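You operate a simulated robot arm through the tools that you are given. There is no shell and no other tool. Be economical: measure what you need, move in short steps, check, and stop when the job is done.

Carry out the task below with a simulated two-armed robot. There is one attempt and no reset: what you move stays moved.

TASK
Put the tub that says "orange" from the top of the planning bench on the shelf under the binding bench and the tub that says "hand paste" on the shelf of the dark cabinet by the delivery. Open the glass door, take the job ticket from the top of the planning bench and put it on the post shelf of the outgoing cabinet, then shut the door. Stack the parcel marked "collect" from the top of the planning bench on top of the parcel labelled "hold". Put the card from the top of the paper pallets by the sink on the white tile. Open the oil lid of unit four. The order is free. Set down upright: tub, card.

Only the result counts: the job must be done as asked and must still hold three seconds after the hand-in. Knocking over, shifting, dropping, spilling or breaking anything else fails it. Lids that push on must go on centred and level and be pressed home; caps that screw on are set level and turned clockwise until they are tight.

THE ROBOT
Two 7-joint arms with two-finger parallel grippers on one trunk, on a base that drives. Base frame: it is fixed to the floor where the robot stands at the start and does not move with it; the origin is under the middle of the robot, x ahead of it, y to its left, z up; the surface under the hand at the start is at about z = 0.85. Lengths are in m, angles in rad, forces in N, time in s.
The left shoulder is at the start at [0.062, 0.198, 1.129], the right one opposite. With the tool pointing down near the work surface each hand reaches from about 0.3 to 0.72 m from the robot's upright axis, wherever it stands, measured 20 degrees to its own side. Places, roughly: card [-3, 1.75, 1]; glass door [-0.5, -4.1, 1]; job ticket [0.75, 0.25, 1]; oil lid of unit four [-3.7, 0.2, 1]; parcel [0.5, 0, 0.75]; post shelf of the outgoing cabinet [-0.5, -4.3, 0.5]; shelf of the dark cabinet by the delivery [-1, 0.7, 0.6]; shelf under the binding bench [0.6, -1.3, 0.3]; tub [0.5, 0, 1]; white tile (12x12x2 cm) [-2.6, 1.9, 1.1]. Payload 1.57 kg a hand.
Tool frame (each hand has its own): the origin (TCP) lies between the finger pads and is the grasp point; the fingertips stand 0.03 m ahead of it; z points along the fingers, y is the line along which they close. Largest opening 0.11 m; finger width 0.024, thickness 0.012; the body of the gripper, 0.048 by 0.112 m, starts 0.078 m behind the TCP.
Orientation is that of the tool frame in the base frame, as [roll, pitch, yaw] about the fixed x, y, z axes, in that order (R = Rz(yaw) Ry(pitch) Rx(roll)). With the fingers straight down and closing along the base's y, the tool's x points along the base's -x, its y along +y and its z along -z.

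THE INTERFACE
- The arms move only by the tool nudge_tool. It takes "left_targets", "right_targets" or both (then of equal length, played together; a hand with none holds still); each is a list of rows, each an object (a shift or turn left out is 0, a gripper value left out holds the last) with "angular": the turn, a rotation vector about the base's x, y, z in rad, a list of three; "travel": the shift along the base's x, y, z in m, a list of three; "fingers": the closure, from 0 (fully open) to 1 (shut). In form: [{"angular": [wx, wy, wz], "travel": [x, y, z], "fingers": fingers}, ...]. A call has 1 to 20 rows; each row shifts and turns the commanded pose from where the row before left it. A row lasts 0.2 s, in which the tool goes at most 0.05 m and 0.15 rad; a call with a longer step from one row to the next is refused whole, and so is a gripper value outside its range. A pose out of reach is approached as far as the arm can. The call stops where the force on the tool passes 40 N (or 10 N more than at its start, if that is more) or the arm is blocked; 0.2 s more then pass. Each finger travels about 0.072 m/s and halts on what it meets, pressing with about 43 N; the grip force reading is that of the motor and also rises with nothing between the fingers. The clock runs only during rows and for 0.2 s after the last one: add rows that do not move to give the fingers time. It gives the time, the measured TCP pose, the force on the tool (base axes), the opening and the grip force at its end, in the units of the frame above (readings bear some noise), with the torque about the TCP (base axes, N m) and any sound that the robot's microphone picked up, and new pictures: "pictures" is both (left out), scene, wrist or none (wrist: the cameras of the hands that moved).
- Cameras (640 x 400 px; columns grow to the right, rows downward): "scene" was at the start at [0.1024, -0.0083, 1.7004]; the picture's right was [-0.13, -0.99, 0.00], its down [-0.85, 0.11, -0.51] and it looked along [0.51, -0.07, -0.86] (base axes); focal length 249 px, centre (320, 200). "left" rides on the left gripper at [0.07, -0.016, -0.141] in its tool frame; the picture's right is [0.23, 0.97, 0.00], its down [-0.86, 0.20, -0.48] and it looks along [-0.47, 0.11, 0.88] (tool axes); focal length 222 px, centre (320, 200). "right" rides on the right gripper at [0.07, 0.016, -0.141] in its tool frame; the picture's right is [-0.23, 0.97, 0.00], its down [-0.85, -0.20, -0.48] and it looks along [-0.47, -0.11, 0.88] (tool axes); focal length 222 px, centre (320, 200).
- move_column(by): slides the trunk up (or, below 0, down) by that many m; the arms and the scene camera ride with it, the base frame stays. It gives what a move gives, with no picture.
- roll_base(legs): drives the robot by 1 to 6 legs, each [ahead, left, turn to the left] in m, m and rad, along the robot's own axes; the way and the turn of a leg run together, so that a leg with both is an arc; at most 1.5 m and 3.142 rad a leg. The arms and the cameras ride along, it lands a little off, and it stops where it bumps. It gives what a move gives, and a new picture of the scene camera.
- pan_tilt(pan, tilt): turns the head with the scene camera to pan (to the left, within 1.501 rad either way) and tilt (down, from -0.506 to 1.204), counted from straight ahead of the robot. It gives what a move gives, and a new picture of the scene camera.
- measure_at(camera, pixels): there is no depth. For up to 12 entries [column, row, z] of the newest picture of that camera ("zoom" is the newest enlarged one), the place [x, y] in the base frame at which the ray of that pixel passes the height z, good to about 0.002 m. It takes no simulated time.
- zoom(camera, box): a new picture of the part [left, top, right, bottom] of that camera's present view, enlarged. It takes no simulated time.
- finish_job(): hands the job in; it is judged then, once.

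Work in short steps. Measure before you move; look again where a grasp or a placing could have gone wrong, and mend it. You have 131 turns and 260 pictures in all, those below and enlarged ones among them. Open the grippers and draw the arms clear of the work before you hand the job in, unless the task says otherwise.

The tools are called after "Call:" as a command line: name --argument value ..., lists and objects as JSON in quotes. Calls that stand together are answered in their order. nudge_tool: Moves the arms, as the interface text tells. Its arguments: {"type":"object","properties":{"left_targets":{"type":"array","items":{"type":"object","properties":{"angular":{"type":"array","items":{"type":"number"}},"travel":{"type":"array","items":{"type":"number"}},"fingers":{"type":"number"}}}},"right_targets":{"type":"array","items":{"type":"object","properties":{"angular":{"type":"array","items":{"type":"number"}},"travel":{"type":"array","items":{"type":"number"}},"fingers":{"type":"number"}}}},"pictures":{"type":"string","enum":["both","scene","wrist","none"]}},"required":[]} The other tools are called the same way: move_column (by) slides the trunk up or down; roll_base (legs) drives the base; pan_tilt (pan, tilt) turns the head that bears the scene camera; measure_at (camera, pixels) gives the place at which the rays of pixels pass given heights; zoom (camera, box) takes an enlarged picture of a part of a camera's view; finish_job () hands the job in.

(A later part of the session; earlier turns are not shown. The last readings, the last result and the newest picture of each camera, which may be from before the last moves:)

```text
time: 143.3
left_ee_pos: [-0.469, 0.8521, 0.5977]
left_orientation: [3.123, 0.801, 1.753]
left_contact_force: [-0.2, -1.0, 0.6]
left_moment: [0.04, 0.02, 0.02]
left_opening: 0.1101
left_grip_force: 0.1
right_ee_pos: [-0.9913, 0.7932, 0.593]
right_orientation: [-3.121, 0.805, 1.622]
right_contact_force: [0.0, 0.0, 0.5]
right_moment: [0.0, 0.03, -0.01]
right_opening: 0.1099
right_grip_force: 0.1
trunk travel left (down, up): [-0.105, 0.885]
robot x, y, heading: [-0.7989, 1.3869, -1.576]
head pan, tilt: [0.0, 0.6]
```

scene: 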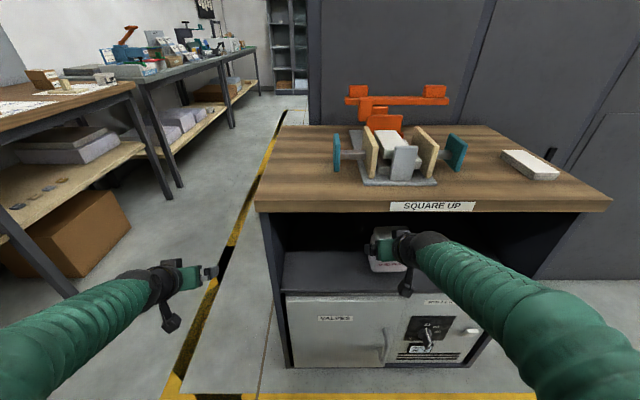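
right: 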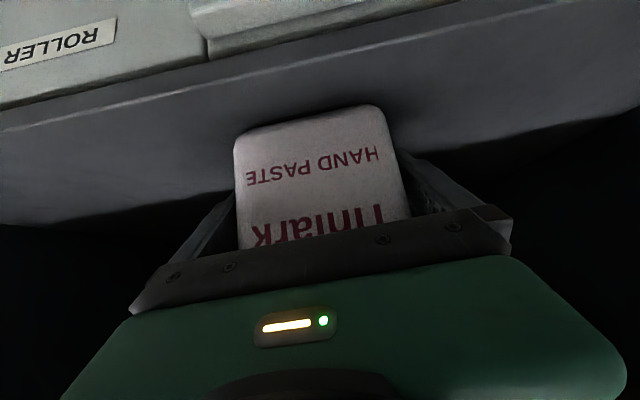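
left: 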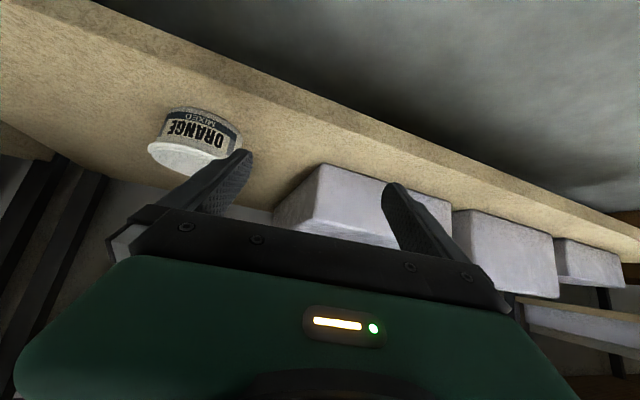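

The tub stands free. I withdraw straight back.

Call:
nudge_tool --right_targets '[{"travel": [0, 0.01, 0.005]}, {"travel": [0, 0.02, 0.008]}, {"travel": [0, 0.03, 0.01]}, {"travel": [0, 0.03, 0]}, {"travel": [0, 0.03, 0]}, {}]' --pictures "both"

Call:
zoom --camera "scene" --box '[260, 180, 560, 340]'

```text
time: 144.7
left_ee_pos: [-0.4698, 0.8523, 0.5984]
left_orientation: [3.122, 0.801, 1.755]
left_contact_force: [-0.1, 0.8, 0.7]
left_moment: [0.01, -0.03, 0.01]
left_opening: 0.1099
left_grip_force: 0.0
right_ee_pos: [-0.9883, 0.9129, 0.6171]
right_orientation: [-3.12, 0.805, 1.624]
right_contact_force: [-0.3, -0.5, 0.0]
right_moment: [-0.01, -0.02, 0.02]
right_opening: 0.1098
right_grip_force: 0.0
trunk travel left (down, up): [-0.105, 0.885]
robot x, y, heading: [-0.8051, 1.3904, -1.57]
head pan, tilt: [0.0, 0.6]
```

scene: 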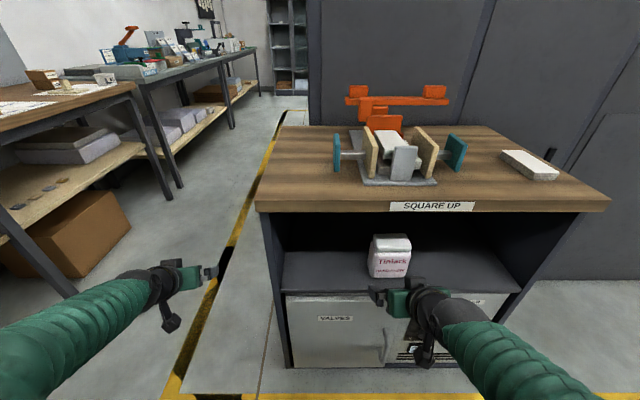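
right: 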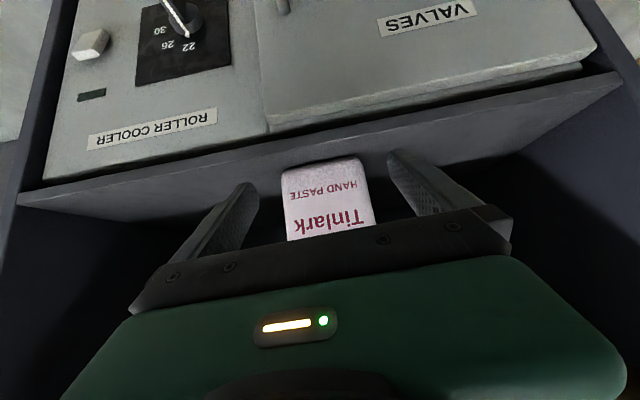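

```text
2.13 times, centred on (410, 260) of scene
```

zoom: 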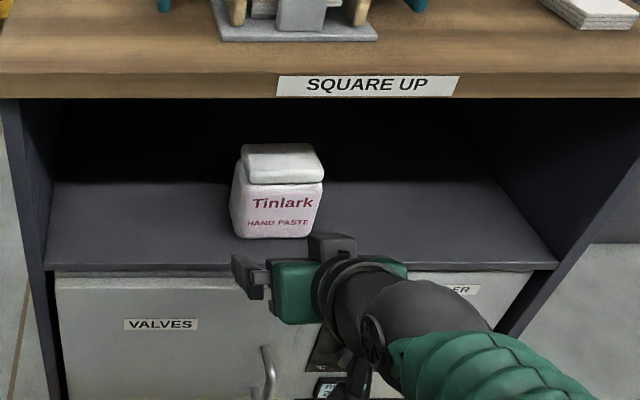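

Hand paste stands upright on the shelf. Now toward the card: I back away, raise the trunk and turn to face -x.

Call:
roll_base --legs '[[-0.35, 0, 0], [0, 0, -1.57]]'

Call:
move_column --by 0.6

Call:
pan_tilt --pan 0.0 --tilt 0.5

```text
time: 150.8
left_ee_pos: [-1.3393, 1.3992, 0.5972]
left_orientation: [3.122, 0.801, 0.186]
left_contact_force: [0.4, 0.8, 0.5]
left_moment: [0.04, -0.02, 0.0]
left_opening: 0.1099
left_grip_force: 0.0
right_ee_pos: [-1.2818, 1.9176, 0.6186]
right_orientation: [-3.12, 0.804, 0.058]
right_contact_force: [-0.2, -0.7, -0.5]
right_moment: [-0.01, 0.0, -0.02]
right_opening: 0.11
right_grip_force: 0.0
trunk travel left (down, up): [-0.105, 0.885]
robot x, y, heading: [-0.8037, 1.7366, -3.137]
head pan, tilt: [0.0, 0.6]
```

scene: 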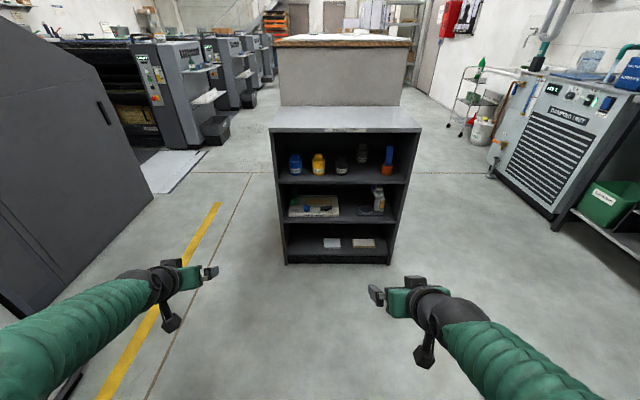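

```text
refused: 0.6 is not a number from -0.4 to 0.4
```

```text
time: 151.4
left_ee_pos: [-1.3394, 1.3992, 0.5977]
left_orientation: [3.122, 0.801, 0.186]
left_contact_force: [-0.6, -0.1, -1.0]
left_moment: [-0.03, 0.01, 0.03]
left_opening: 0.1102
left_grip_force: 0.0
right_ee_pos: [-1.2816, 1.9183, 0.6161]
right_orientation: [-3.123, 0.805, 0.056]
right_contact_force: [-0.3, -0.2, -0.1]
right_moment: [0.03, -0.03, 0.0]
right_opening: 0.1101
right_grip_force: 0.0
trunk travel left (down, up): [-0.105, 0.885]
robot x, y, heading: [-0.8068, 1.7353, -3.136]
head pan, tilt: [0.0, 0.499]
```

scene: 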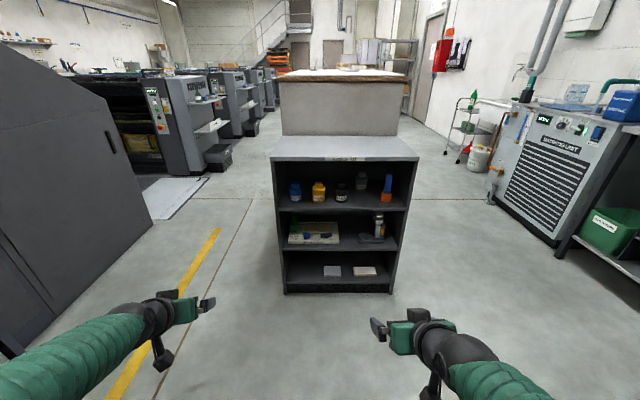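

I raise the trunk to look over the white-topped block.

Call:
move_column --by 0.4

Call:
move_column --by 0.4

Call:
pan_tilt --pan 0.0 --tilt 0.55

Call:
zoom --camera "scene" --box '[200, 60, 460, 220]'

```text
time: 155.3
left_ee_pos: [-1.3408, 1.3989, 0.9984]
left_orientation: [3.122, 0.801, 0.189]
left_contact_force: [0.5, 0.1, 0.4]
left_moment: [0.02, 0.01, -0.01]
left_opening: 0.1103
left_grip_force: 0.1
right_ee_pos: [-1.2829, 1.9174, 1.0179]
right_orientation: [-3.12, 0.804, 0.056]
right_contact_force: [0.1, -0.4, -0.1]
right_moment: [-0.03, 0.03, 0.0]
right_opening: 0.1101
right_grip_force: 0.0
trunk travel left (down, up): [-0.505, 0.485]
robot x, y, heading: [-0.8047, 1.7347, -3.133]
head pan, tilt: [0.0, 0.499]
```

```text
time: 159.1
left_ee_pos: [-1.3408, 1.3984, 1.3992]
left_orientation: [3.122, 0.803, 0.188]
left_contact_force: [0.2, -0.1, 0.4]
left_moment: [0.0, 0.04, 0.01]
left_opening: 0.1101
left_grip_force: 0.0
right_ee_pos: [-1.2821, 1.9174, 1.4179]
right_orientation: [-3.121, 0.804, 0.059]
right_contact_force: [0.4, 0.2, -0.9]
right_moment: [0.0, -0.04, 0.0]
right_opening: 0.11
right_grip_force: 0.1
trunk travel left (down, up): [-0.905, 0.085]
robot x, y, heading: [-0.807, 1.7386, -3.139]
head pan, tilt: [0.0, 0.499]
```

```text
time: 159.7
left_ee_pos: [-1.3411, 1.3989, 1.3989]
left_orientation: [3.122, 0.8, 0.187]
left_contact_force: [1.1, 0.4, 0.5]
left_moment: [-0.02, 0.01, -0.02]
left_opening: 0.11
left_grip_force: 0.1
right_ee_pos: [-1.2815, 1.9173, 1.4181]
right_orientation: [-3.12, 0.805, 0.057]
right_contact_force: [0.5, 0.5, 0.2]
right_moment: [-0.04, 0.02, 0.0]
right_opening: 0.11
right_grip_force: 0.0
trunk travel left (down, up): [-0.905, 0.085]
robot x, y, heading: [-0.806, 1.7382, -3.134]
head pan, tilt: [0.0, 0.55]
```

scene: 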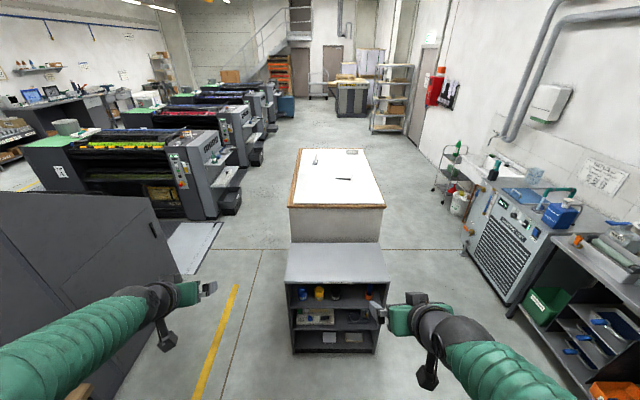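

```text
2.46 times, centred on (330, 140) of scene
```

zoom: 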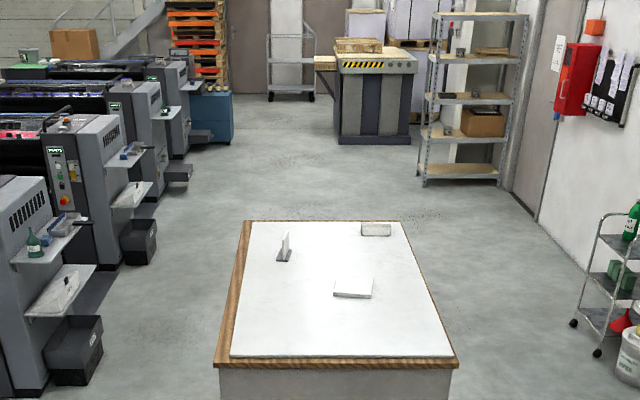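

On the paper stack: a small standing card at zoom (285,248), the white tile at (353,288), and another block at (376,230). I measure them.

Call:
measure_at --camera "zoom" --pixels '[[285, 258, 1.05], [353, 288, 1.07], [376, 230, 1.05], [215, 366, 1.0], [457, 366, 1.0], [250, 221, 1.0], [405, 221, 1.0], [232, 357, 1.05], [450, 355, 1.05]]'

Call:
zoom --camera "scene" --box '[295, 140, 385, 200]'

```text
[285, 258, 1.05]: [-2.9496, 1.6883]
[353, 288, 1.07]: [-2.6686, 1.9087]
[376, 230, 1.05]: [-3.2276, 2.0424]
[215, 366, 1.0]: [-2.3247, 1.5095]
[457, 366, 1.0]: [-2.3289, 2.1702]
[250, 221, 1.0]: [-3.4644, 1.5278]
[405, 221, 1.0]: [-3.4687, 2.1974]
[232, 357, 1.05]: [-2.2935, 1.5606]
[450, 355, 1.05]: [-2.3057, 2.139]
```

```text
6.67 times, centred on (340, 170) of scene
```

zoom: 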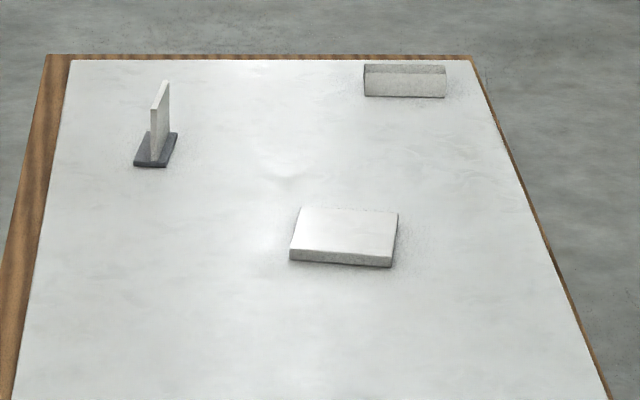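

I measure the floor gaps: shelf cabinet corners, press/delivery side and the sink side.

Call:
measure_at --camera "scene" --pixels '[[293, 353, 0.0], [377, 353, 0.0], [285, 285, 0.85], [391, 284, 0.85], [290, 243, 0.85], [465, 258, 0.0], [512, 315, 0.0], [180, 275, 0.0], [232, 213, 0.0], [240, 190, 0.0], [205, 250, 0.0], [170, 400, 0.0]]'

Call:
pan_tilt --pan 0.6 --tilt 0.75

```text
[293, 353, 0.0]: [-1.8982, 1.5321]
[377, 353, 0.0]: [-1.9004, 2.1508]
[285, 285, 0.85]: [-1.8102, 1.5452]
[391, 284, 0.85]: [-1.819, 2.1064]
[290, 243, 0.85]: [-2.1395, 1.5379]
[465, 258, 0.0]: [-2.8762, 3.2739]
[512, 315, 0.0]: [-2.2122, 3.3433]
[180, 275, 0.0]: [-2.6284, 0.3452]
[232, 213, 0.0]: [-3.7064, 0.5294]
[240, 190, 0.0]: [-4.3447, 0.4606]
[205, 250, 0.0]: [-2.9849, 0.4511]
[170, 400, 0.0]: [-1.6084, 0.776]
```

```text
time: 160.7
left_ee_pos: [-1.3409, 1.3981, 1.3981]
left_orientation: [3.122, 0.801, 0.187]
left_contact_force: [0.7, 0.2, -0.4]
left_moment: [-0.03, 0.02, -0.01]
left_opening: 0.1102
left_grip_force: 0.0
right_ee_pos: [-1.2826, 1.9169, 1.4179]
right_orientation: [-3.12, 0.804, 0.058]
right_contact_force: [0.6, -0.5, -0.6]
right_moment: [0.0, -0.01, 0.02]
right_opening: 0.1097
right_grip_force: 0.0
trunk travel left (down, up): [-0.905, 0.085]
robot x, y, heading: [-0.804, 1.7372, -3.14]
head pan, tilt: [0.6, 0.75]
```

scene: 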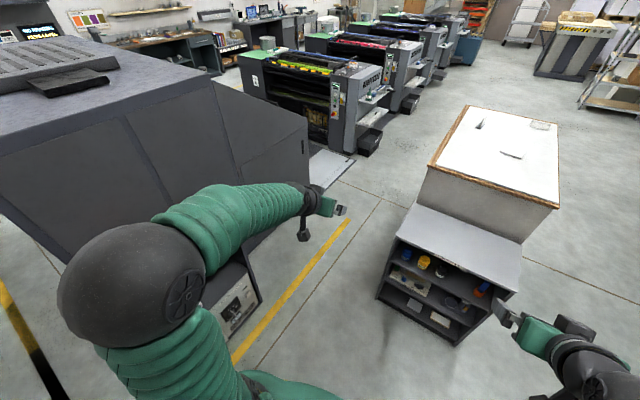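

The south aisle is about 1 m wide. I tuck the left hand inward first, then drive around the shelf cabinet along its south side.

Call:
nudge_tool --left_targets '[{"travel": [0, 0.045, 0]}, {"travel": [0, 0.045, 0]}, {"travel": [0, 0.045, 0]}, {"travel": [0, 0.045, 0]}, {}]' --pictures "none"

Call:
roll_base --legs '[[0, 0.46, 0], [0.7, 0, 0], [0.3, 0.14, 0]]'

```text
time: 161.9
left_ee_pos: [-1.3397, 1.5811, 1.3993]
left_orientation: [3.12, 0.803, 0.187]
left_contact_force: [-0.4, 0.4, -0.1]
left_moment: [0.02, 0.01, 0.02]
left_opening: 0.11
left_grip_force: 0.1
right_ee_pos: [-1.2824, 1.918, 1.4184]
right_orientation: [-3.124, 0.805, 0.058]
right_contact_force: [-0.4, 0.4, -0.3]
right_moment: [0.02, -0.03, 0.01]
right_opening: 0.1099
right_grip_force: 0.2
trunk travel left (down, up): [-0.905, 0.085]
robot x, y, heading: [-0.8039, 1.7398, -3.133]
head pan, tilt: [0.6, 0.75]
```

```text
time: 170.0
left_ee_pos: [-2.3354, 0.9556, 1.4012]
left_orientation: [3.114, 0.804, 0.203]
left_contact_force: [-0.1, 0.1, 0.3]
left_moment: [-0.01, 0.01, 0.01]
left_opening: 0.11
left_grip_force: 0.1
right_ee_pos: [-2.2855, 1.2921, 1.4175]
right_orientation: [-3.126, 0.807, 0.078]
right_contact_force: [-1.1, 0.0, -0.4]
right_moment: [-0.01, 0.01, 0.0]
right_opening: 0.1098
right_grip_force: 0.0
trunk travel left (down, up): [-0.905, 0.085]
robot x, y, heading: [-1.8076, 1.1128, -3.116]
head pan, tilt: [0.6, 0.75]
```

scene: 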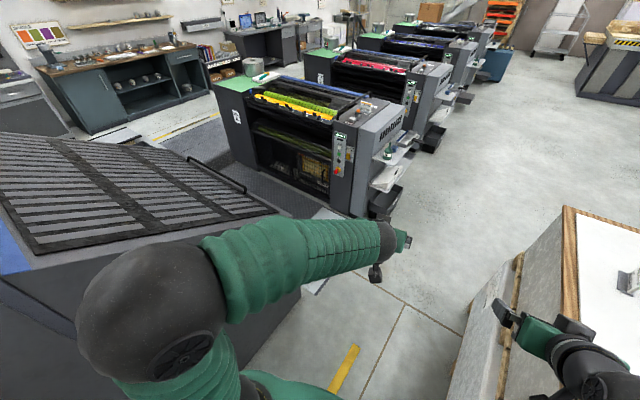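

I drive ahead along the stack's south side and turn right to face it.

Call:
roll_base --legs '[[1.17, 0, 0], [0, 0, -1.59]]'

Call:
pan_tilt --pan 0.0 --tilt 0.9

```text
time: 179.7
left_ee_pos: [-3.117, 1.6176, 1.3986]
left_orientation: [3.124, 0.801, -1.372]
left_contact_force: [-0.2, -0.8, -0.8]
left_moment: [0.03, 0.04, 0.0]
left_opening: 0.1098
left_grip_force: 0.0
right_ee_pos: [-2.7792, 1.5644, 1.4174]
right_orientation: [-3.12, 0.805, -1.496]
right_contact_force: [0.2, -1.2, -0.2]
right_moment: [0.01, -0.03, 0.01]
right_opening: 0.1099
right_grip_force: 0.1
trunk travel left (down, up): [-0.905, 0.085]
robot x, y, heading: [-2.9553, 1.087, 1.588]
head pan, tilt: [0.6, 0.75]
```

scene: 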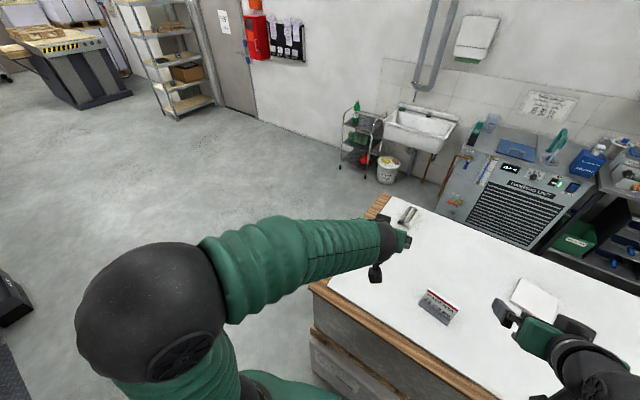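

```text
time: 180.7
left_ee_pos: [-3.1169, 1.6175, 1.3989]
left_orientation: [3.12, 0.803, -1.372]
left_contact_force: [-0.6, -0.7, 0.0]
left_moment: [0.01, -0.02, 0.0]
left_opening: 0.1101
left_grip_force: 0.1
right_ee_pos: [-2.7783, 1.5638, 1.4182]
right_orientation: [-3.121, 0.803, -1.5]
right_contact_force: [-0.3, -0.7, -0.5]
right_moment: [0.01, 0.04, 0.0]
right_opening: 0.1097
right_grip_force: 0.1
trunk travel left (down, up): [-0.905, 0.085]
robot x, y, heading: [-2.9547, 1.0897, 1.589]
head pan, tilt: [0.0, 0.901]
```

scene: 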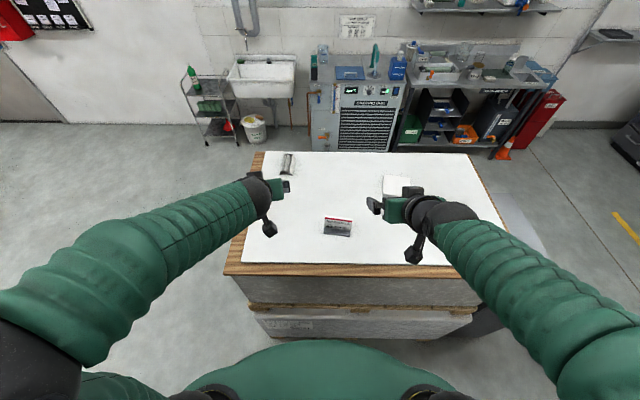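

Good position. I enlarge the card and tile.

Call:
zoom --camera "scene" --box '[300, 160, 440, 250]'

Call:
nudge_tool --right_targets '[{"travel": [0.0, -0.02, -0.04]}, {"travel": [0, 0, -0.04]}, {}]' --left_targets '[{"travel": [-0.03, -0.03, 0]}, {"travel": [-0.03, -0.03, 0]}, {}]' --pictures "wrist"

```text
4.44 times, centred on (370, 205) of scene
```

zoom: 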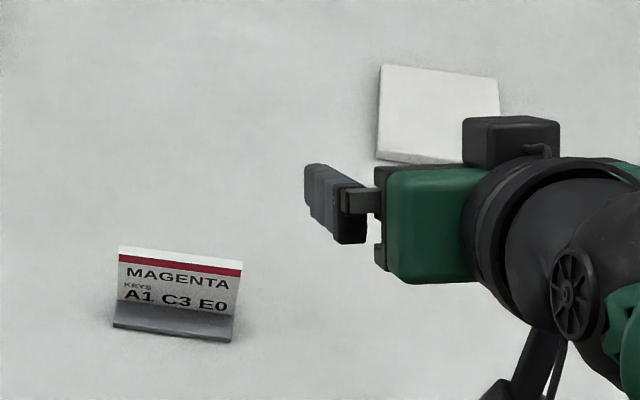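

```text
time: 181.4
left_ee_pos: [-3.179, 1.5577, 1.3978]
left_orientation: [3.124, 0.8, -1.369]
left_contact_force: [-0.4, 0.7, 1.2]
left_moment: [-0.03, 0.0, 0.03]
left_opening: 0.1101
left_grip_force: 0.0
right_ee_pos: [-2.7809, 1.5513, 1.3393]
right_orientation: [-3.119, 0.803, -1.497]
right_contact_force: [-0.2, 0.2, -0.3]
right_moment: [-0.02, -0.02, -0.01]
right_opening: 0.1099
right_grip_force: 0.0
right hand out of reach, approached as far as the arm can: row 2
trunk travel left (down, up): [-0.905, 0.085]
robot x, y, heading: [-2.9548, 1.0837, 1.588]
head pan, tilt: [0.0, 0.901]
```

right: 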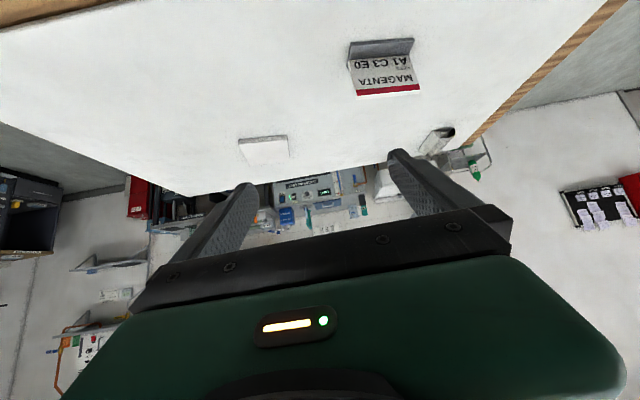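
left: 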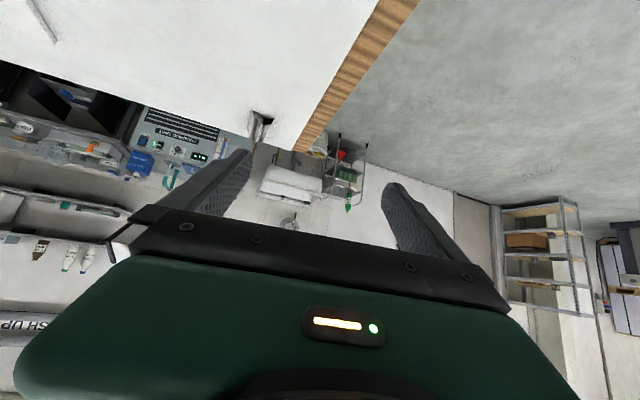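

Triangulating the card's foot front corners in both views to get the stack height.

Call:
measure_at --camera "scene" --pixels '[[323.2, 233.4, 1.0], [323.2, 233.4, 1.05], [350.3, 237, 1.0], [350.3, 237, 1.05], [324.5, 215.5, 1.1], [352.5, 218.5, 1.1], [382.5, 195.5, 1.0], [382.5, 195.5, 1.05]]'

Call:
measure_at --camera "right" --pixels '[[349, 42, 1.0], [349, 42, 1.05], [414, 38, 1.0], [414, 38, 1.05], [357, 94, 1.1], [420, 90, 1.1], [237, 140, 1.0], [237, 140, 1.05], [287, 136, 1.0], [287, 136, 1.05]]'

Call:
zoom --camera "right" --box '[220, 20, 440, 170]'

```text
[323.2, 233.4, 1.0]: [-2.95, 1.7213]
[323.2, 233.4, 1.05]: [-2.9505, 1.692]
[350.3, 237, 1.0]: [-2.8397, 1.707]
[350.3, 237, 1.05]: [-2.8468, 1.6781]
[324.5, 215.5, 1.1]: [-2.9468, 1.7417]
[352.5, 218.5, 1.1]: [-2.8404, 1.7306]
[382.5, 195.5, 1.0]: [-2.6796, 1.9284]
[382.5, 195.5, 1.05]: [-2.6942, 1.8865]
```

```text
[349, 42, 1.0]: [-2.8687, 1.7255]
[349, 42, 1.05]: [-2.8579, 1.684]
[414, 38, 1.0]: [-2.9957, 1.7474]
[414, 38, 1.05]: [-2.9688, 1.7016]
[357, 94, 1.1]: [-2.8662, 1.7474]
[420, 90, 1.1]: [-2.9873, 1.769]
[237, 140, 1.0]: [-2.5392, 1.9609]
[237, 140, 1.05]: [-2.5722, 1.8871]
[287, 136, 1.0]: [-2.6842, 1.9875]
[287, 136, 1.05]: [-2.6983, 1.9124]
```

```text
2.67 times, centred on (330, 95) of right
```

zoom: 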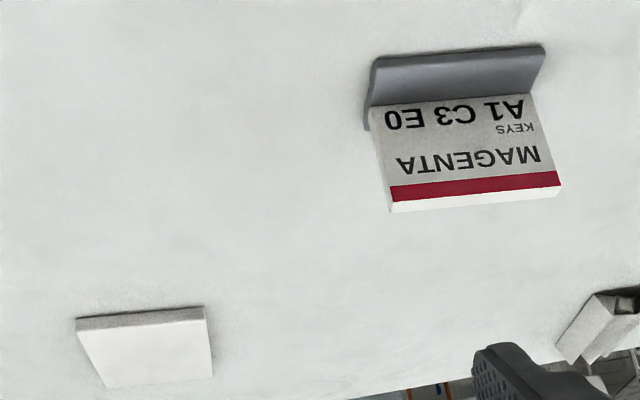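

The card plate is 0.10 wide (z 1.078–1.165), so I must grip it across its thickness from above. I bring the right hand upright and yaw it so the fingers close along the plate's normal.

Call:
nudge_tool --left_targets '[{"travel": [-0.03, -0.02, 0]}, {"travel": [-0.03, -0.02, 0]}, {}, {}, {}, {}, {}, {}, {}, {}, {}, {}, {}, {}, {}, {}, {}]' --right_targets '[{"angular": [-0.134, 0, 0], "travel": [-0.01, 0.01, 0]}, {"angular": [-0.134, 0, 0], "travel": [-0.01, 0.01, 0]}, {"angular": [-0.134, 0, 0], "travel": [-0.01, 0.01, 0]}, {"angular": [-0.134, 0, 0], "travel": [-0.01, 0.01, 0]}, {"angular": [-0.134, 0, 0], "travel": [-0.01, 0.01, 0]}, {"angular": [-0.134, 0, 0], "travel": [-0.01, 0.01, 0]}, {"angular": [0, 0, 0.136], "travel": [-0.006, 0.008, -0.004]}, {"angular": [0, 0, 0.136], "travel": [-0.006, 0.008, -0.004]}, {"angular": [0, 0, 0.136], "travel": [-0.006, 0.008, -0.004]}, {"angular": [0, 0, 0.136], "travel": [-0.006, 0.008, -0.004]}, {"angular": [0, 0, 0.136], "travel": [-0.006, 0.008, -0.004]}, {"angular": [0, 0, 0.136], "travel": [-0.006, 0.008, -0.004]}, {"angular": [0, 0, 0.136], "travel": [-0.006, 0.008, -0.004]}, {"angular": [0, 0, 0.136], "travel": [-0.006, 0.008, -0.004]}, {"angular": [0, 0, 0.136], "travel": [-0.006, 0.008, -0.004]}, {"angular": [0, 0, 0.133], "travel": [-0.006, 0.005, -0.004]}, {}]' --pictures "both"

```text
time: 185.1
left_ee_pos: [-3.2401, 1.5212, 1.3971]
left_orientation: [3.122, 0.804, -1.37]
left_contact_force: [1.4, 0.1, -0.8]
left_moment: [-0.01, 0.01, 0.02]
left_opening: 0.1101
left_grip_force: 0.0
left hand out of reach, approached as far as the arm can: row 2
right_ee_pos: [-2.9, 1.6846, 1.2991]
right_orientation: [3.109, 0.002, -0.162]
right_contact_force: [0.6, -0.1, -0.3]
right_moment: [0.0, -0.01, -0.01]
right_opening: 0.1102
right_grip_force: 0.0
trunk travel left (down, up): [-0.905, 0.085]
robot x, y, heading: [-2.9576, 1.084, 1.588]
head pan, tilt: [0.0, 0.901]
```

scene: 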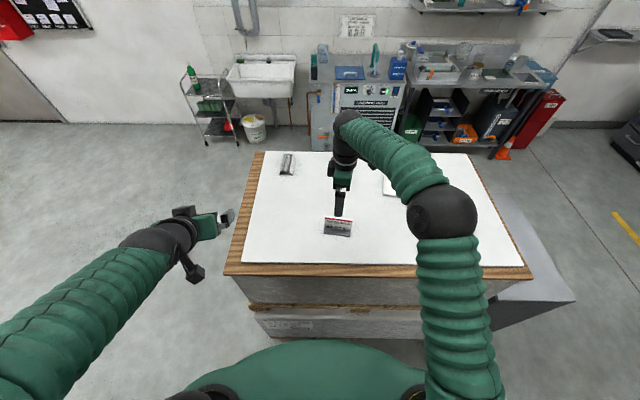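
right: 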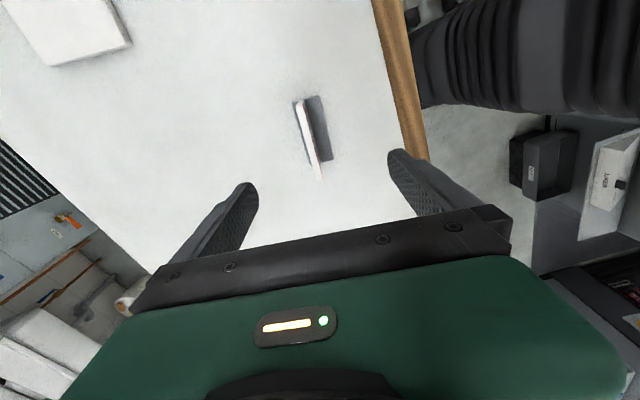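
left: 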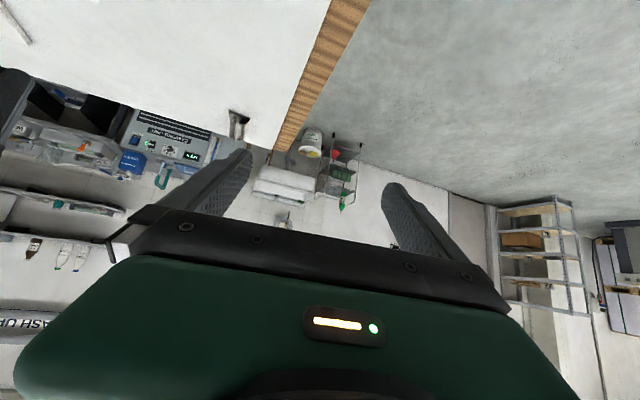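

The hand is upright over the card. I enlarge the wrist view to measure the plate's top edge.

Call:
zoom --camera "right" --box '[250, 70, 390, 200]'

```text
3.08 times, centred on (320, 135) of right
```

zoom: 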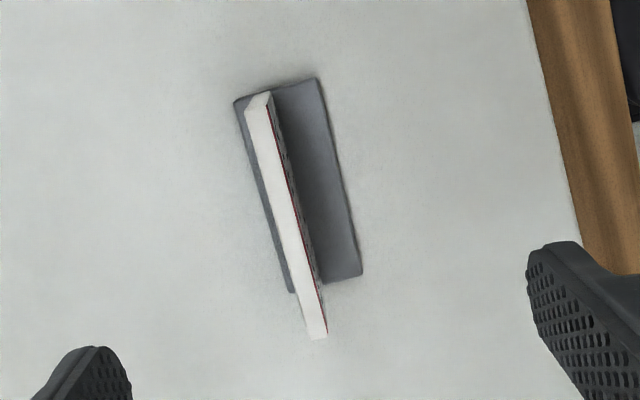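

Call:
measure_at --camera "zoom" --pixels '[[258, 95, 1.165], [318, 337, 1.165], [246, 100, 1.165], [272, 94, 1.165], [236, 100, 1.085], [318, 78, 1.085], [362, 275, 1.085], [290, 292, 1.085]]'

```text
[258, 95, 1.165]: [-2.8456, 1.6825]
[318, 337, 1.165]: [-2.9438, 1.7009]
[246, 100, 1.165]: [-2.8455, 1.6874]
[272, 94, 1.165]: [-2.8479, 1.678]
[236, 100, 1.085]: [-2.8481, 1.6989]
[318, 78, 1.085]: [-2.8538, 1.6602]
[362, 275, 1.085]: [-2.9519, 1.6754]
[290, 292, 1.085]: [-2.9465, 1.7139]
```

Plate centre (-2.896, 1.691), thickness ~1 cm, aligned with the fingers. I descend to z 1.137 and close.

Call:
nudge_tool --right_targets '[{"travel": [0.004, 0.006, -0.03]}, {"travel": [0, 0, -0.045]}, {"travel": [0, 0, -0.045]}, {"travel": [0, 0, -0.03]}, {"travel": [0, 0, -0.012]}, {}, {"fingers": 0.4}, {"fingers": 0.6}, {"fingers": 0.8}, {"fingers": 1}, {"fingers": 1}, {"fingers": 1}]' --pictures "wrist"

```text
time: 187.7
left_ee_pos: [-3.2398, 1.5214, 1.3964]
left_orientation: [3.122, 0.803, -1.371]
left_contact_force: [0.5, -0.4, -0.1]
left_moment: [-0.03, -0.02, 0.01]
left_opening: 0.1101
left_grip_force: 0.1
right_ee_pos: [-2.8955, 1.6904, 1.1372]
right_orientation: [3.109, 0.003, -0.162]
right_contact_force: [-0.4, 0.1, 1.3]
right_moment: [0.05, 0.06, -0.02]
right_opening: 0.0087
right_grip_force: 26.8
trunk travel left (down, up): [-0.905, 0.085]
robot x, y, heading: [-2.9543, 1.0842, 1.593]
head pan, tilt: [0.0, 0.901]
```

right: 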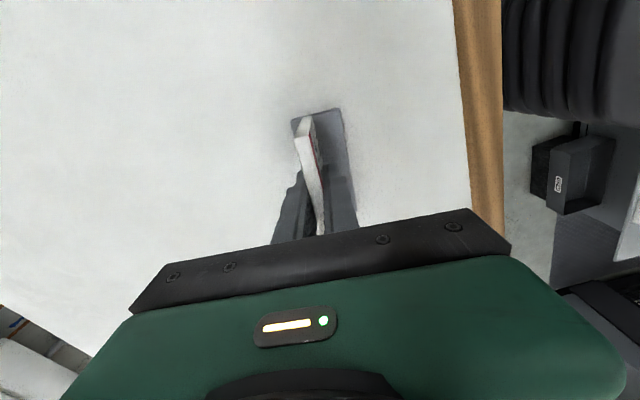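

Gripped (opening 0.0087). I lift slowly.

Call:
nudge_tool --right_targets '[{"fingers": 1}, {"travel": [0, 0, 0.01]}, {"travel": [0, 0, 0.02]}, {"travel": [0, 0, 0.03]}, {"travel": [0, 0, 0.03]}, {"travel": [0, 0, 0.03]}, {}]' --pictures "both"

```text
time: 189.2
left_ee_pos: [-3.2409, 1.5217, 1.3966]
left_orientation: [3.122, 0.803, -1.369]
left_contact_force: [0.5, -0.4, 0.2]
left_moment: [0.0, 0.03, 0.03]
left_opening: 0.1098
left_grip_force: 0.0
right_ee_pos: [-2.8954, 1.6921, 1.2556]
right_orientation: [3.109, 0.002, -0.164]
right_contact_force: [0.1, 0.0, -0.3]
right_moment: [0.02, -0.01, 0.03]
right_opening: 0.0085
right_grip_force: 27.3
trunk travel left (down, up): [-0.905, 0.085]
robot x, y, heading: [-2.9552, 1.0863, 1.592]
head pan, tilt: [0.0, 0.901]
```

scene: 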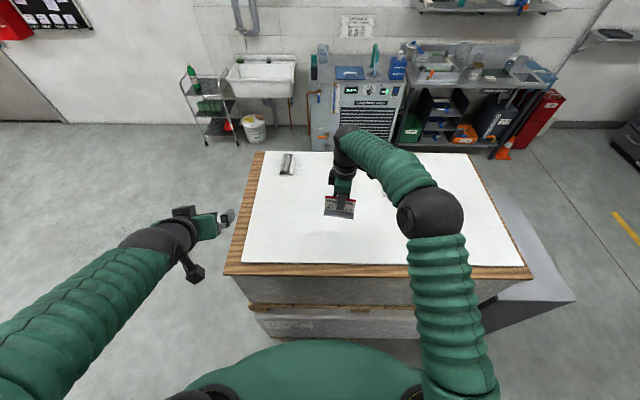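
right: 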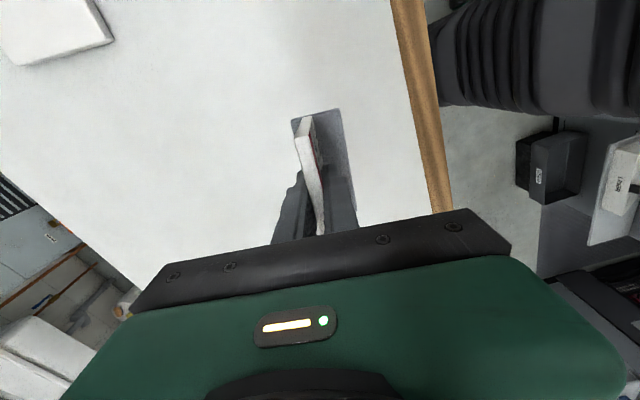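

The card is held with its foot. The tile is out of reach from here, so I drive round the stack's west end to its north side, keeping the card high.

Call:
roll_base --legs '[[0, 1.0, 0], [0.5, 0, 0], [0, 0, 1.57]]'

Call:
roll_base --legs '[[0, -1.1, 0], [0, 0, 1.55]]'

```text
time: 200.7
left_ee_pos: [-4.3833, 1.2823, 1.397]
left_orientation: [3.121, 0.804, 0.207]
left_contact_force: [0.3, 0.6, -0.4]
left_moment: [-0.01, -0.01, 0.02]
left_opening: 0.1098
left_grip_force: 0.0
right_ee_pos: [-4.5559, 1.6247, 1.2578]
right_orientation: [3.111, 0.003, 1.412]
right_contact_force: [-0.2, -0.2, -1.1]
right_moment: [-0.04, -0.01, 0.02]
right_opening: 0.0085
right_grip_force: 27.9
trunk travel left (down, up): [-0.905, 0.085]
robot x, y, heading: [-3.9465, 1.5695, -3.114]
head pan, tilt: [0.0, 0.901]
```

scene: 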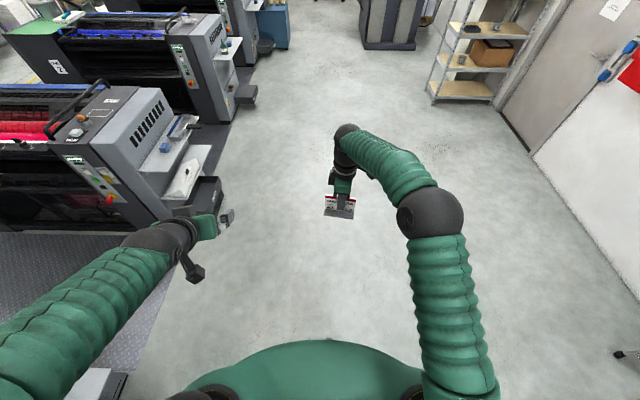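

```text
time: 210.2
left_ee_pos: [-3.7027, 2.2438, 1.3969]
left_orientation: [3.121, 0.803, 1.721]
left_contact_force: [0.4, 0.2, 0.0]
left_moment: [-0.01, 0.03, 0.02]
left_opening: 0.1098
left_grip_force: 0.0
right_ee_pos: [-4.0557, 2.0906, 1.2575]
right_orientation: [3.111, 0.003, 2.927]
right_contact_force: [0.0, 0.8, -0.5]
right_moment: [0.03, -0.02, -0.04]
right_opening: 0.0085
right_grip_force: 27.3
trunk travel left (down, up): [-0.905, 0.085]
robot x, y, heading: [-3.9659, 2.6904, -1.598]
head pan, tilt: [0.0, 0.901]
```

scene: 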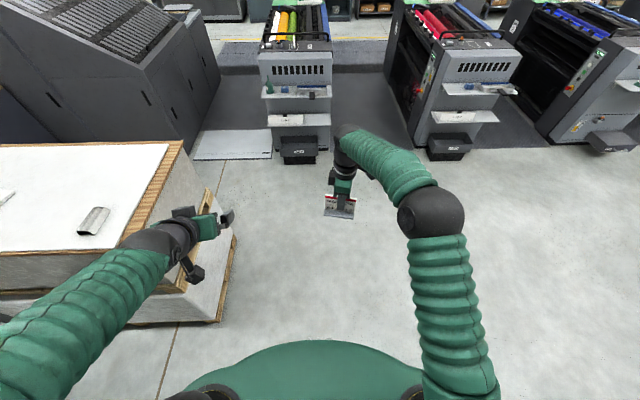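

I drive left along the north side to bring the tile in front.

Call:
roll_base --legs '[[0.0, 1.3, 0.027]]'

Call:
zoom --camera "scene" --box '[260, 130, 480, 280]'

```text
time: 216.8
left_ee_pos: [-2.3905, 2.2196, 1.3981]
left_orientation: [3.121, 0.805, 1.737]
left_contact_force: [-0.5, 0.1, -0.5]
left_moment: [0.0, -0.01, 0.03]
left_opening: 0.1101
left_grip_force: 0.1
right_ee_pos: [-2.7387, 2.0585, 1.2587]
right_orientation: [3.11, 0.004, 2.947]
right_contact_force: [-0.5, 0.0, -1.2]
right_moment: [0.02, -0.01, 0.01]
right_opening: 0.0085
right_grip_force: 27.3
trunk travel left (down, up): [-0.905, 0.085]
robot x, y, heading: [-2.6621, 2.6622, -1.583]
head pan, tilt: [0.0, 0.901]
```

scene: 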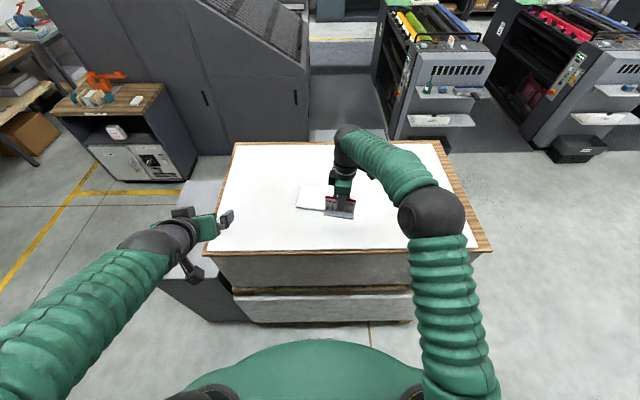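

```text
2.67 times, centred on (370, 205) of scene
```

zoom: 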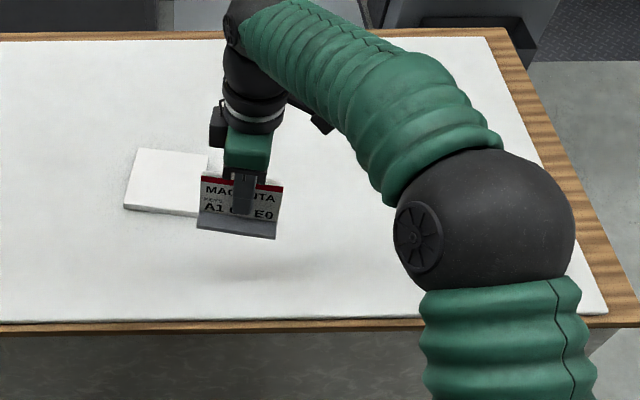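

The tile's corners: (124,207), (138,149), (209,155) in the zoom. I measure at its top height.

Call:
measure_at --camera "zoom" --pixels '[[124, 206, 1.098], [138, 149, 1.098], [209, 155, 1.098], [197, 213, 1.098], [239, 233, 1.199]]'

```text
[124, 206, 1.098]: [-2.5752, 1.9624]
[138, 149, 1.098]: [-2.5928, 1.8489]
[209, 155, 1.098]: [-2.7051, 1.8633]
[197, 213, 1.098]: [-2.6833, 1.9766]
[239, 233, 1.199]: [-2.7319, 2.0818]
```

Tile centre (-2.640, 1.912). I shift the base ahead 0.075 and left 0.15, then bring the card over the tile at height.

Call:
roll_base --legs '[[0.075, 0.15, 0]]'

Call:
nudge_tool --right_targets '[{"travel": [0, -0.02, 0], "angular": [0, 0, 0.07]}, {}]' --pictures "none"

```text
time: 218.2
left_ee_pos: [-2.2629, 2.1471, 1.404]
left_orientation: [3.098, 0.812, 1.722]
left_contact_force: [-2.0, -0.8, 0.4]
left_moment: [0.05, -0.1, 0.09]
left_opening: 0.1101
left_grip_force: 0.0
right_ee_pos: [-2.6095, 1.9874, 1.2574]
right_orientation: [3.111, 0.018, 2.947]
right_contact_force: [-1.3, -0.4, -1.0]
right_moment: [0.0, -0.14, -0.03]
right_opening: 0.0083
right_grip_force: 27.1
trunk travel left (down, up): [-0.905, 0.085]
robot x, y, heading: [-2.5107, 2.5851, -1.583]
head pan, tilt: [0.0, 0.901]
```

scene: 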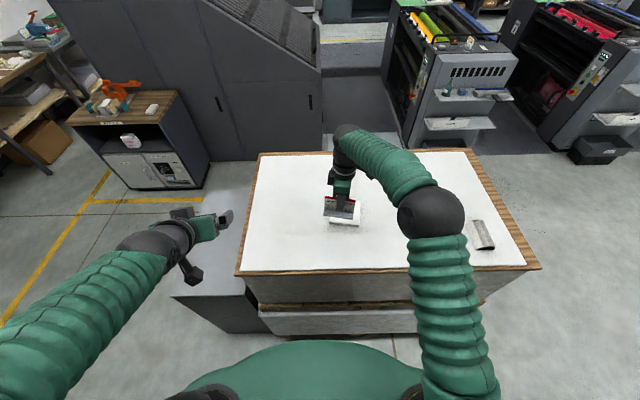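

```text
time: 218.8
left_ee_pos: [-2.2359, 2.1475, 1.3991]
left_orientation: [3.126, 0.807, 1.743]
left_contact_force: [0.4, -1.0, -0.4]
left_moment: [0.0, 0.04, -0.02]
left_opening: 0.1102
left_grip_force: 0.0
right_ee_pos: [-2.5874, 1.9654, 1.2605]
right_orientation: [3.113, 0.0, 3.015]
right_contact_force: [0.8, 0.2, -0.4]
right_moment: [-0.01, -0.02, -0.01]
right_opening: 0.0084
right_grip_force: 27.0
trunk travel left (down, up): [-0.905, 0.085]
robot x, y, heading: [-2.5137, 2.5855, -1.585]
head pan, tilt: [0.0, 0.901]
```

I move to above the tile centre and look.

Call:
nudge_tool --right_targets '[{"travel": [-0.029, -0.028, 0]}, {"travel": [-0.029, -0.028, -0.01]}, {}]' --pictures "both"

Call:
zoom --camera "scene" --box '[270, 140, 410, 240]'

```text
time: 219.6
left_ee_pos: [-2.2283, 2.1474, 1.3979]
left_orientation: [3.137, 0.807, 1.75]
left_contact_force: [0.4, 0.7, 0.0]
left_moment: [-0.02, -0.01, -0.01]
left_opening: 0.11
left_grip_force: 0.0
right_ee_pos: [-2.6351, 1.9215, 1.2489]
right_orientation: [3.114, -0.006, 3.018]
right_contact_force: [-0.5, -0.2, -0.7]
right_moment: [0.0, 0.03, -0.01]
right_opening: 0.0084
right_grip_force: 26.8
right hand out of reach, approached as far as the arm can: row 2
trunk travel left (down, up): [-0.905, 0.085]
robot x, y, heading: [-2.5107, 2.587, -1.584]
head pan, tilt: [0.0, 0.901]
```

scene: 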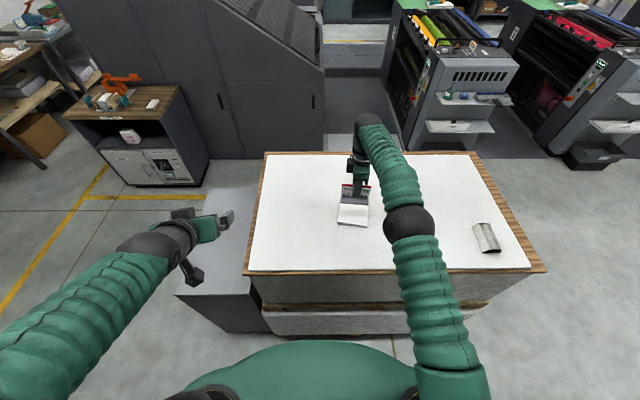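
right: 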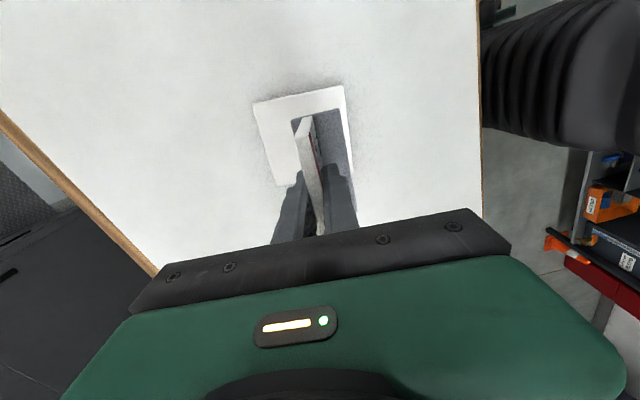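

```text
4.00 times, centred on (340, 190) of scene
```

zoom: 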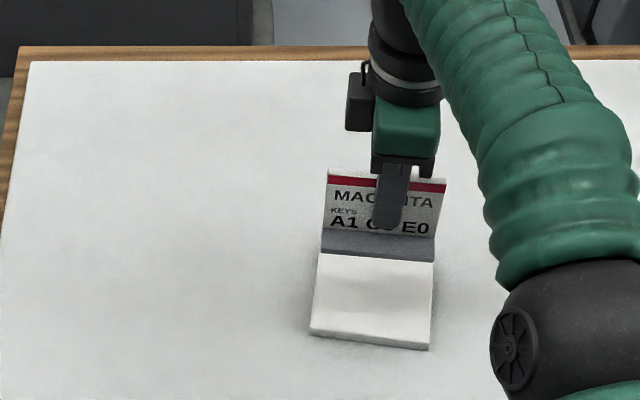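

Measure the tile corners and card foot in the wrist view to verify the alignment.

Call:
measure_at --camera "right" --pixels '[[252, 104, 1.098], [343, 86, 1.098], [277, 186, 1.098], [292, 119, 1.19], [338, 109, 1.19]]'

```text
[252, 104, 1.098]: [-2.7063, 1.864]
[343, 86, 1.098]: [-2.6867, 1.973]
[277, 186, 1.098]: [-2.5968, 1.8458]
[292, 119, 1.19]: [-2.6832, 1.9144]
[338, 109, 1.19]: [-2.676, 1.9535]
```

The card is within the tile; I shift 1 cm for centring and lower, the last part in small steps.

Call:
nudge_tool --right_targets '[{"travel": [-0.005, -0.0, -0.03]}, {"travel": [-0.004, 0.0, -0.03]}, {"travel": [0, 0, -0.015]}, {}]' --pictures "wrist"

```text
time: 220.6
left_ee_pos: [-2.2338, 2.147, 1.3982]
left_orientation: [3.13, 0.808, 1.745]
left_contact_force: [0.3, 0.9, 0.3]
left_moment: [0.02, 0.02, -0.01]
left_opening: 0.1101
left_grip_force: 0.0
right_ee_pos: [-2.6516, 1.9195, 1.1722]
right_orientation: [3.115, -0.001, 3.016]
right_contact_force: [-0.3, 0.0, -0.1]
right_moment: [0.01, 0.02, -0.03]
right_opening: 0.0085
right_grip_force: 27.2
trunk travel left (down, up): [-0.905, 0.085]
robot x, y, heading: [-2.5087, 2.5891, -1.58]
head pan, tilt: [0.0, 0.901]
```

right: 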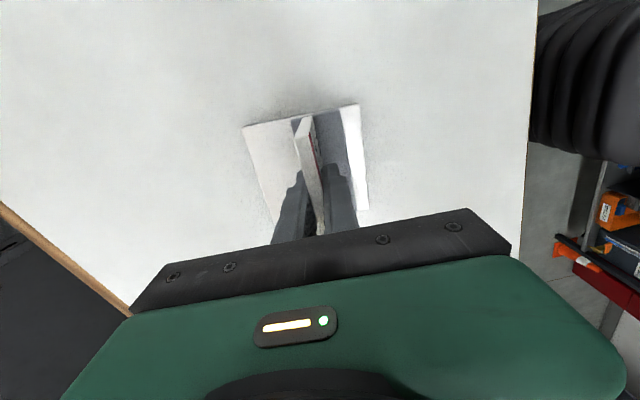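

The foot's west end is near the tile edge, so I shift 7 mm east and lower to contact.

Call:
nudge_tool --right_targets '[{"travel": [0.007, 0, -0.004]}, {"travel": [0, 0, -0.004]}, {"travel": [0, 0, -0.003]}, {"travel": [0, 0, -0.002]}, {"travel": [0, 0, -0.002]}, {}]' --pictures "wrist"

```text
time: 222.0
left_ee_pos: [-2.2398, 2.147, 1.3993]
left_orientation: [3.125, 0.807, 1.739]
left_contact_force: [-0.9, -0.2, 0.7]
left_moment: [0.02, 0.02, 0.01]
left_opening: 0.1101
left_grip_force: 0.0
right_ee_pos: [-2.6486, 1.9198, 1.1572]
right_orientation: [3.114, 0.001, 3.015]
right_contact_force: [-0.4, -0.5, -0.8]
right_moment: [0.0, 0.01, -0.02]
right_opening: 0.0085
right_grip_force: 27.1
trunk travel left (down, up): [-0.905, 0.085]
robot x, y, heading: [-2.5116, 2.5855, -1.585]
head pan, tilt: [0.0, 0.901]
```

right: 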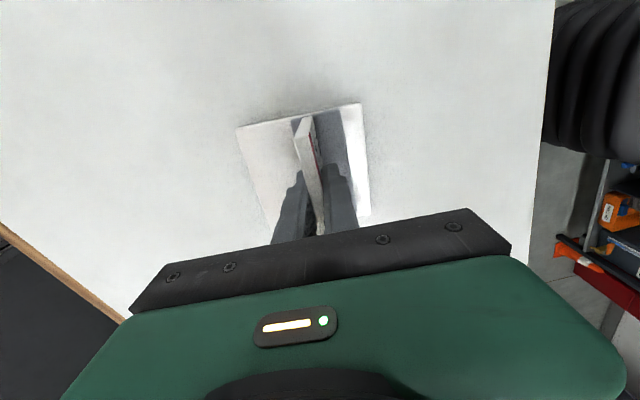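

Not yet in contact. I shift 6 mm more east and continue down in 1–2 mm steps.

Call:
nudge_tool --right_targets '[{"travel": [0.006, 0, 0]}, {"travel": [0, 0, -0.002]}, {"travel": [0, 0, -0.002]}, {"travel": [0, 0, -0.002]}, {}]' --pictures "wrist"

Call:
zoom --camera "scene" --box '[310, 160, 410, 240]'

```text
time: 223.2
left_ee_pos: [-2.2389, 2.1476, 1.3992]
left_orientation: [3.125, 0.807, 1.742]
left_contact_force: [-0.6, 0.2, -0.7]
left_moment: [-0.01, -0.04, -0.02]
left_opening: 0.1101
left_grip_force: 0.0
right_ee_pos: [-2.6432, 1.9205, 1.1528]
right_orientation: [3.114, 0.001, 3.017]
right_contact_force: [-1.3, -0.4, 7.8]
right_moment: [-0.27, -0.28, -0.12]
right_opening: 0.0083
right_grip_force: 27.1
trunk travel left (down, up): [-0.905, 0.085]
robot x, y, heading: [-2.5121, 2.5898, -1.58]
head pan, tilt: [0.0, 0.901]
```

right: 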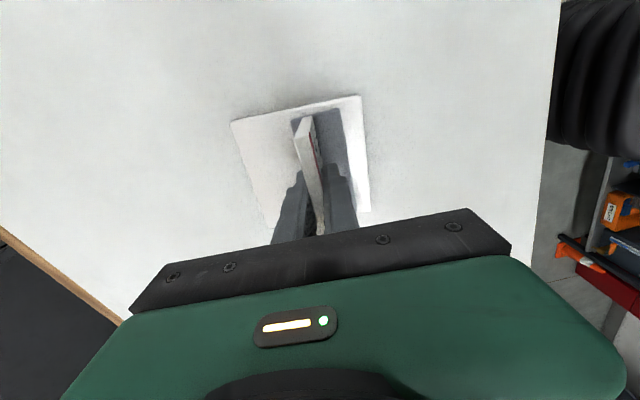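

```text
5.00 times, centred on (360, 200) of scene
```

zoom: 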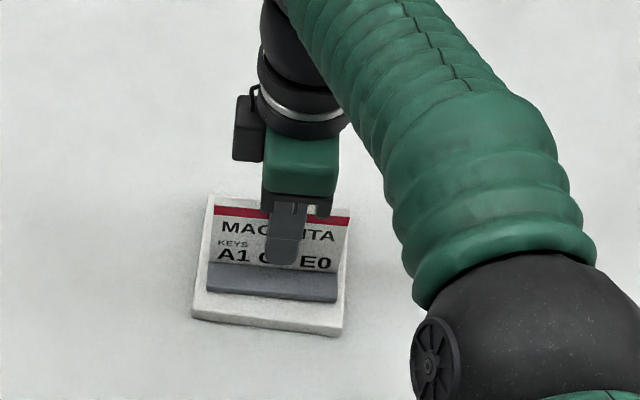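

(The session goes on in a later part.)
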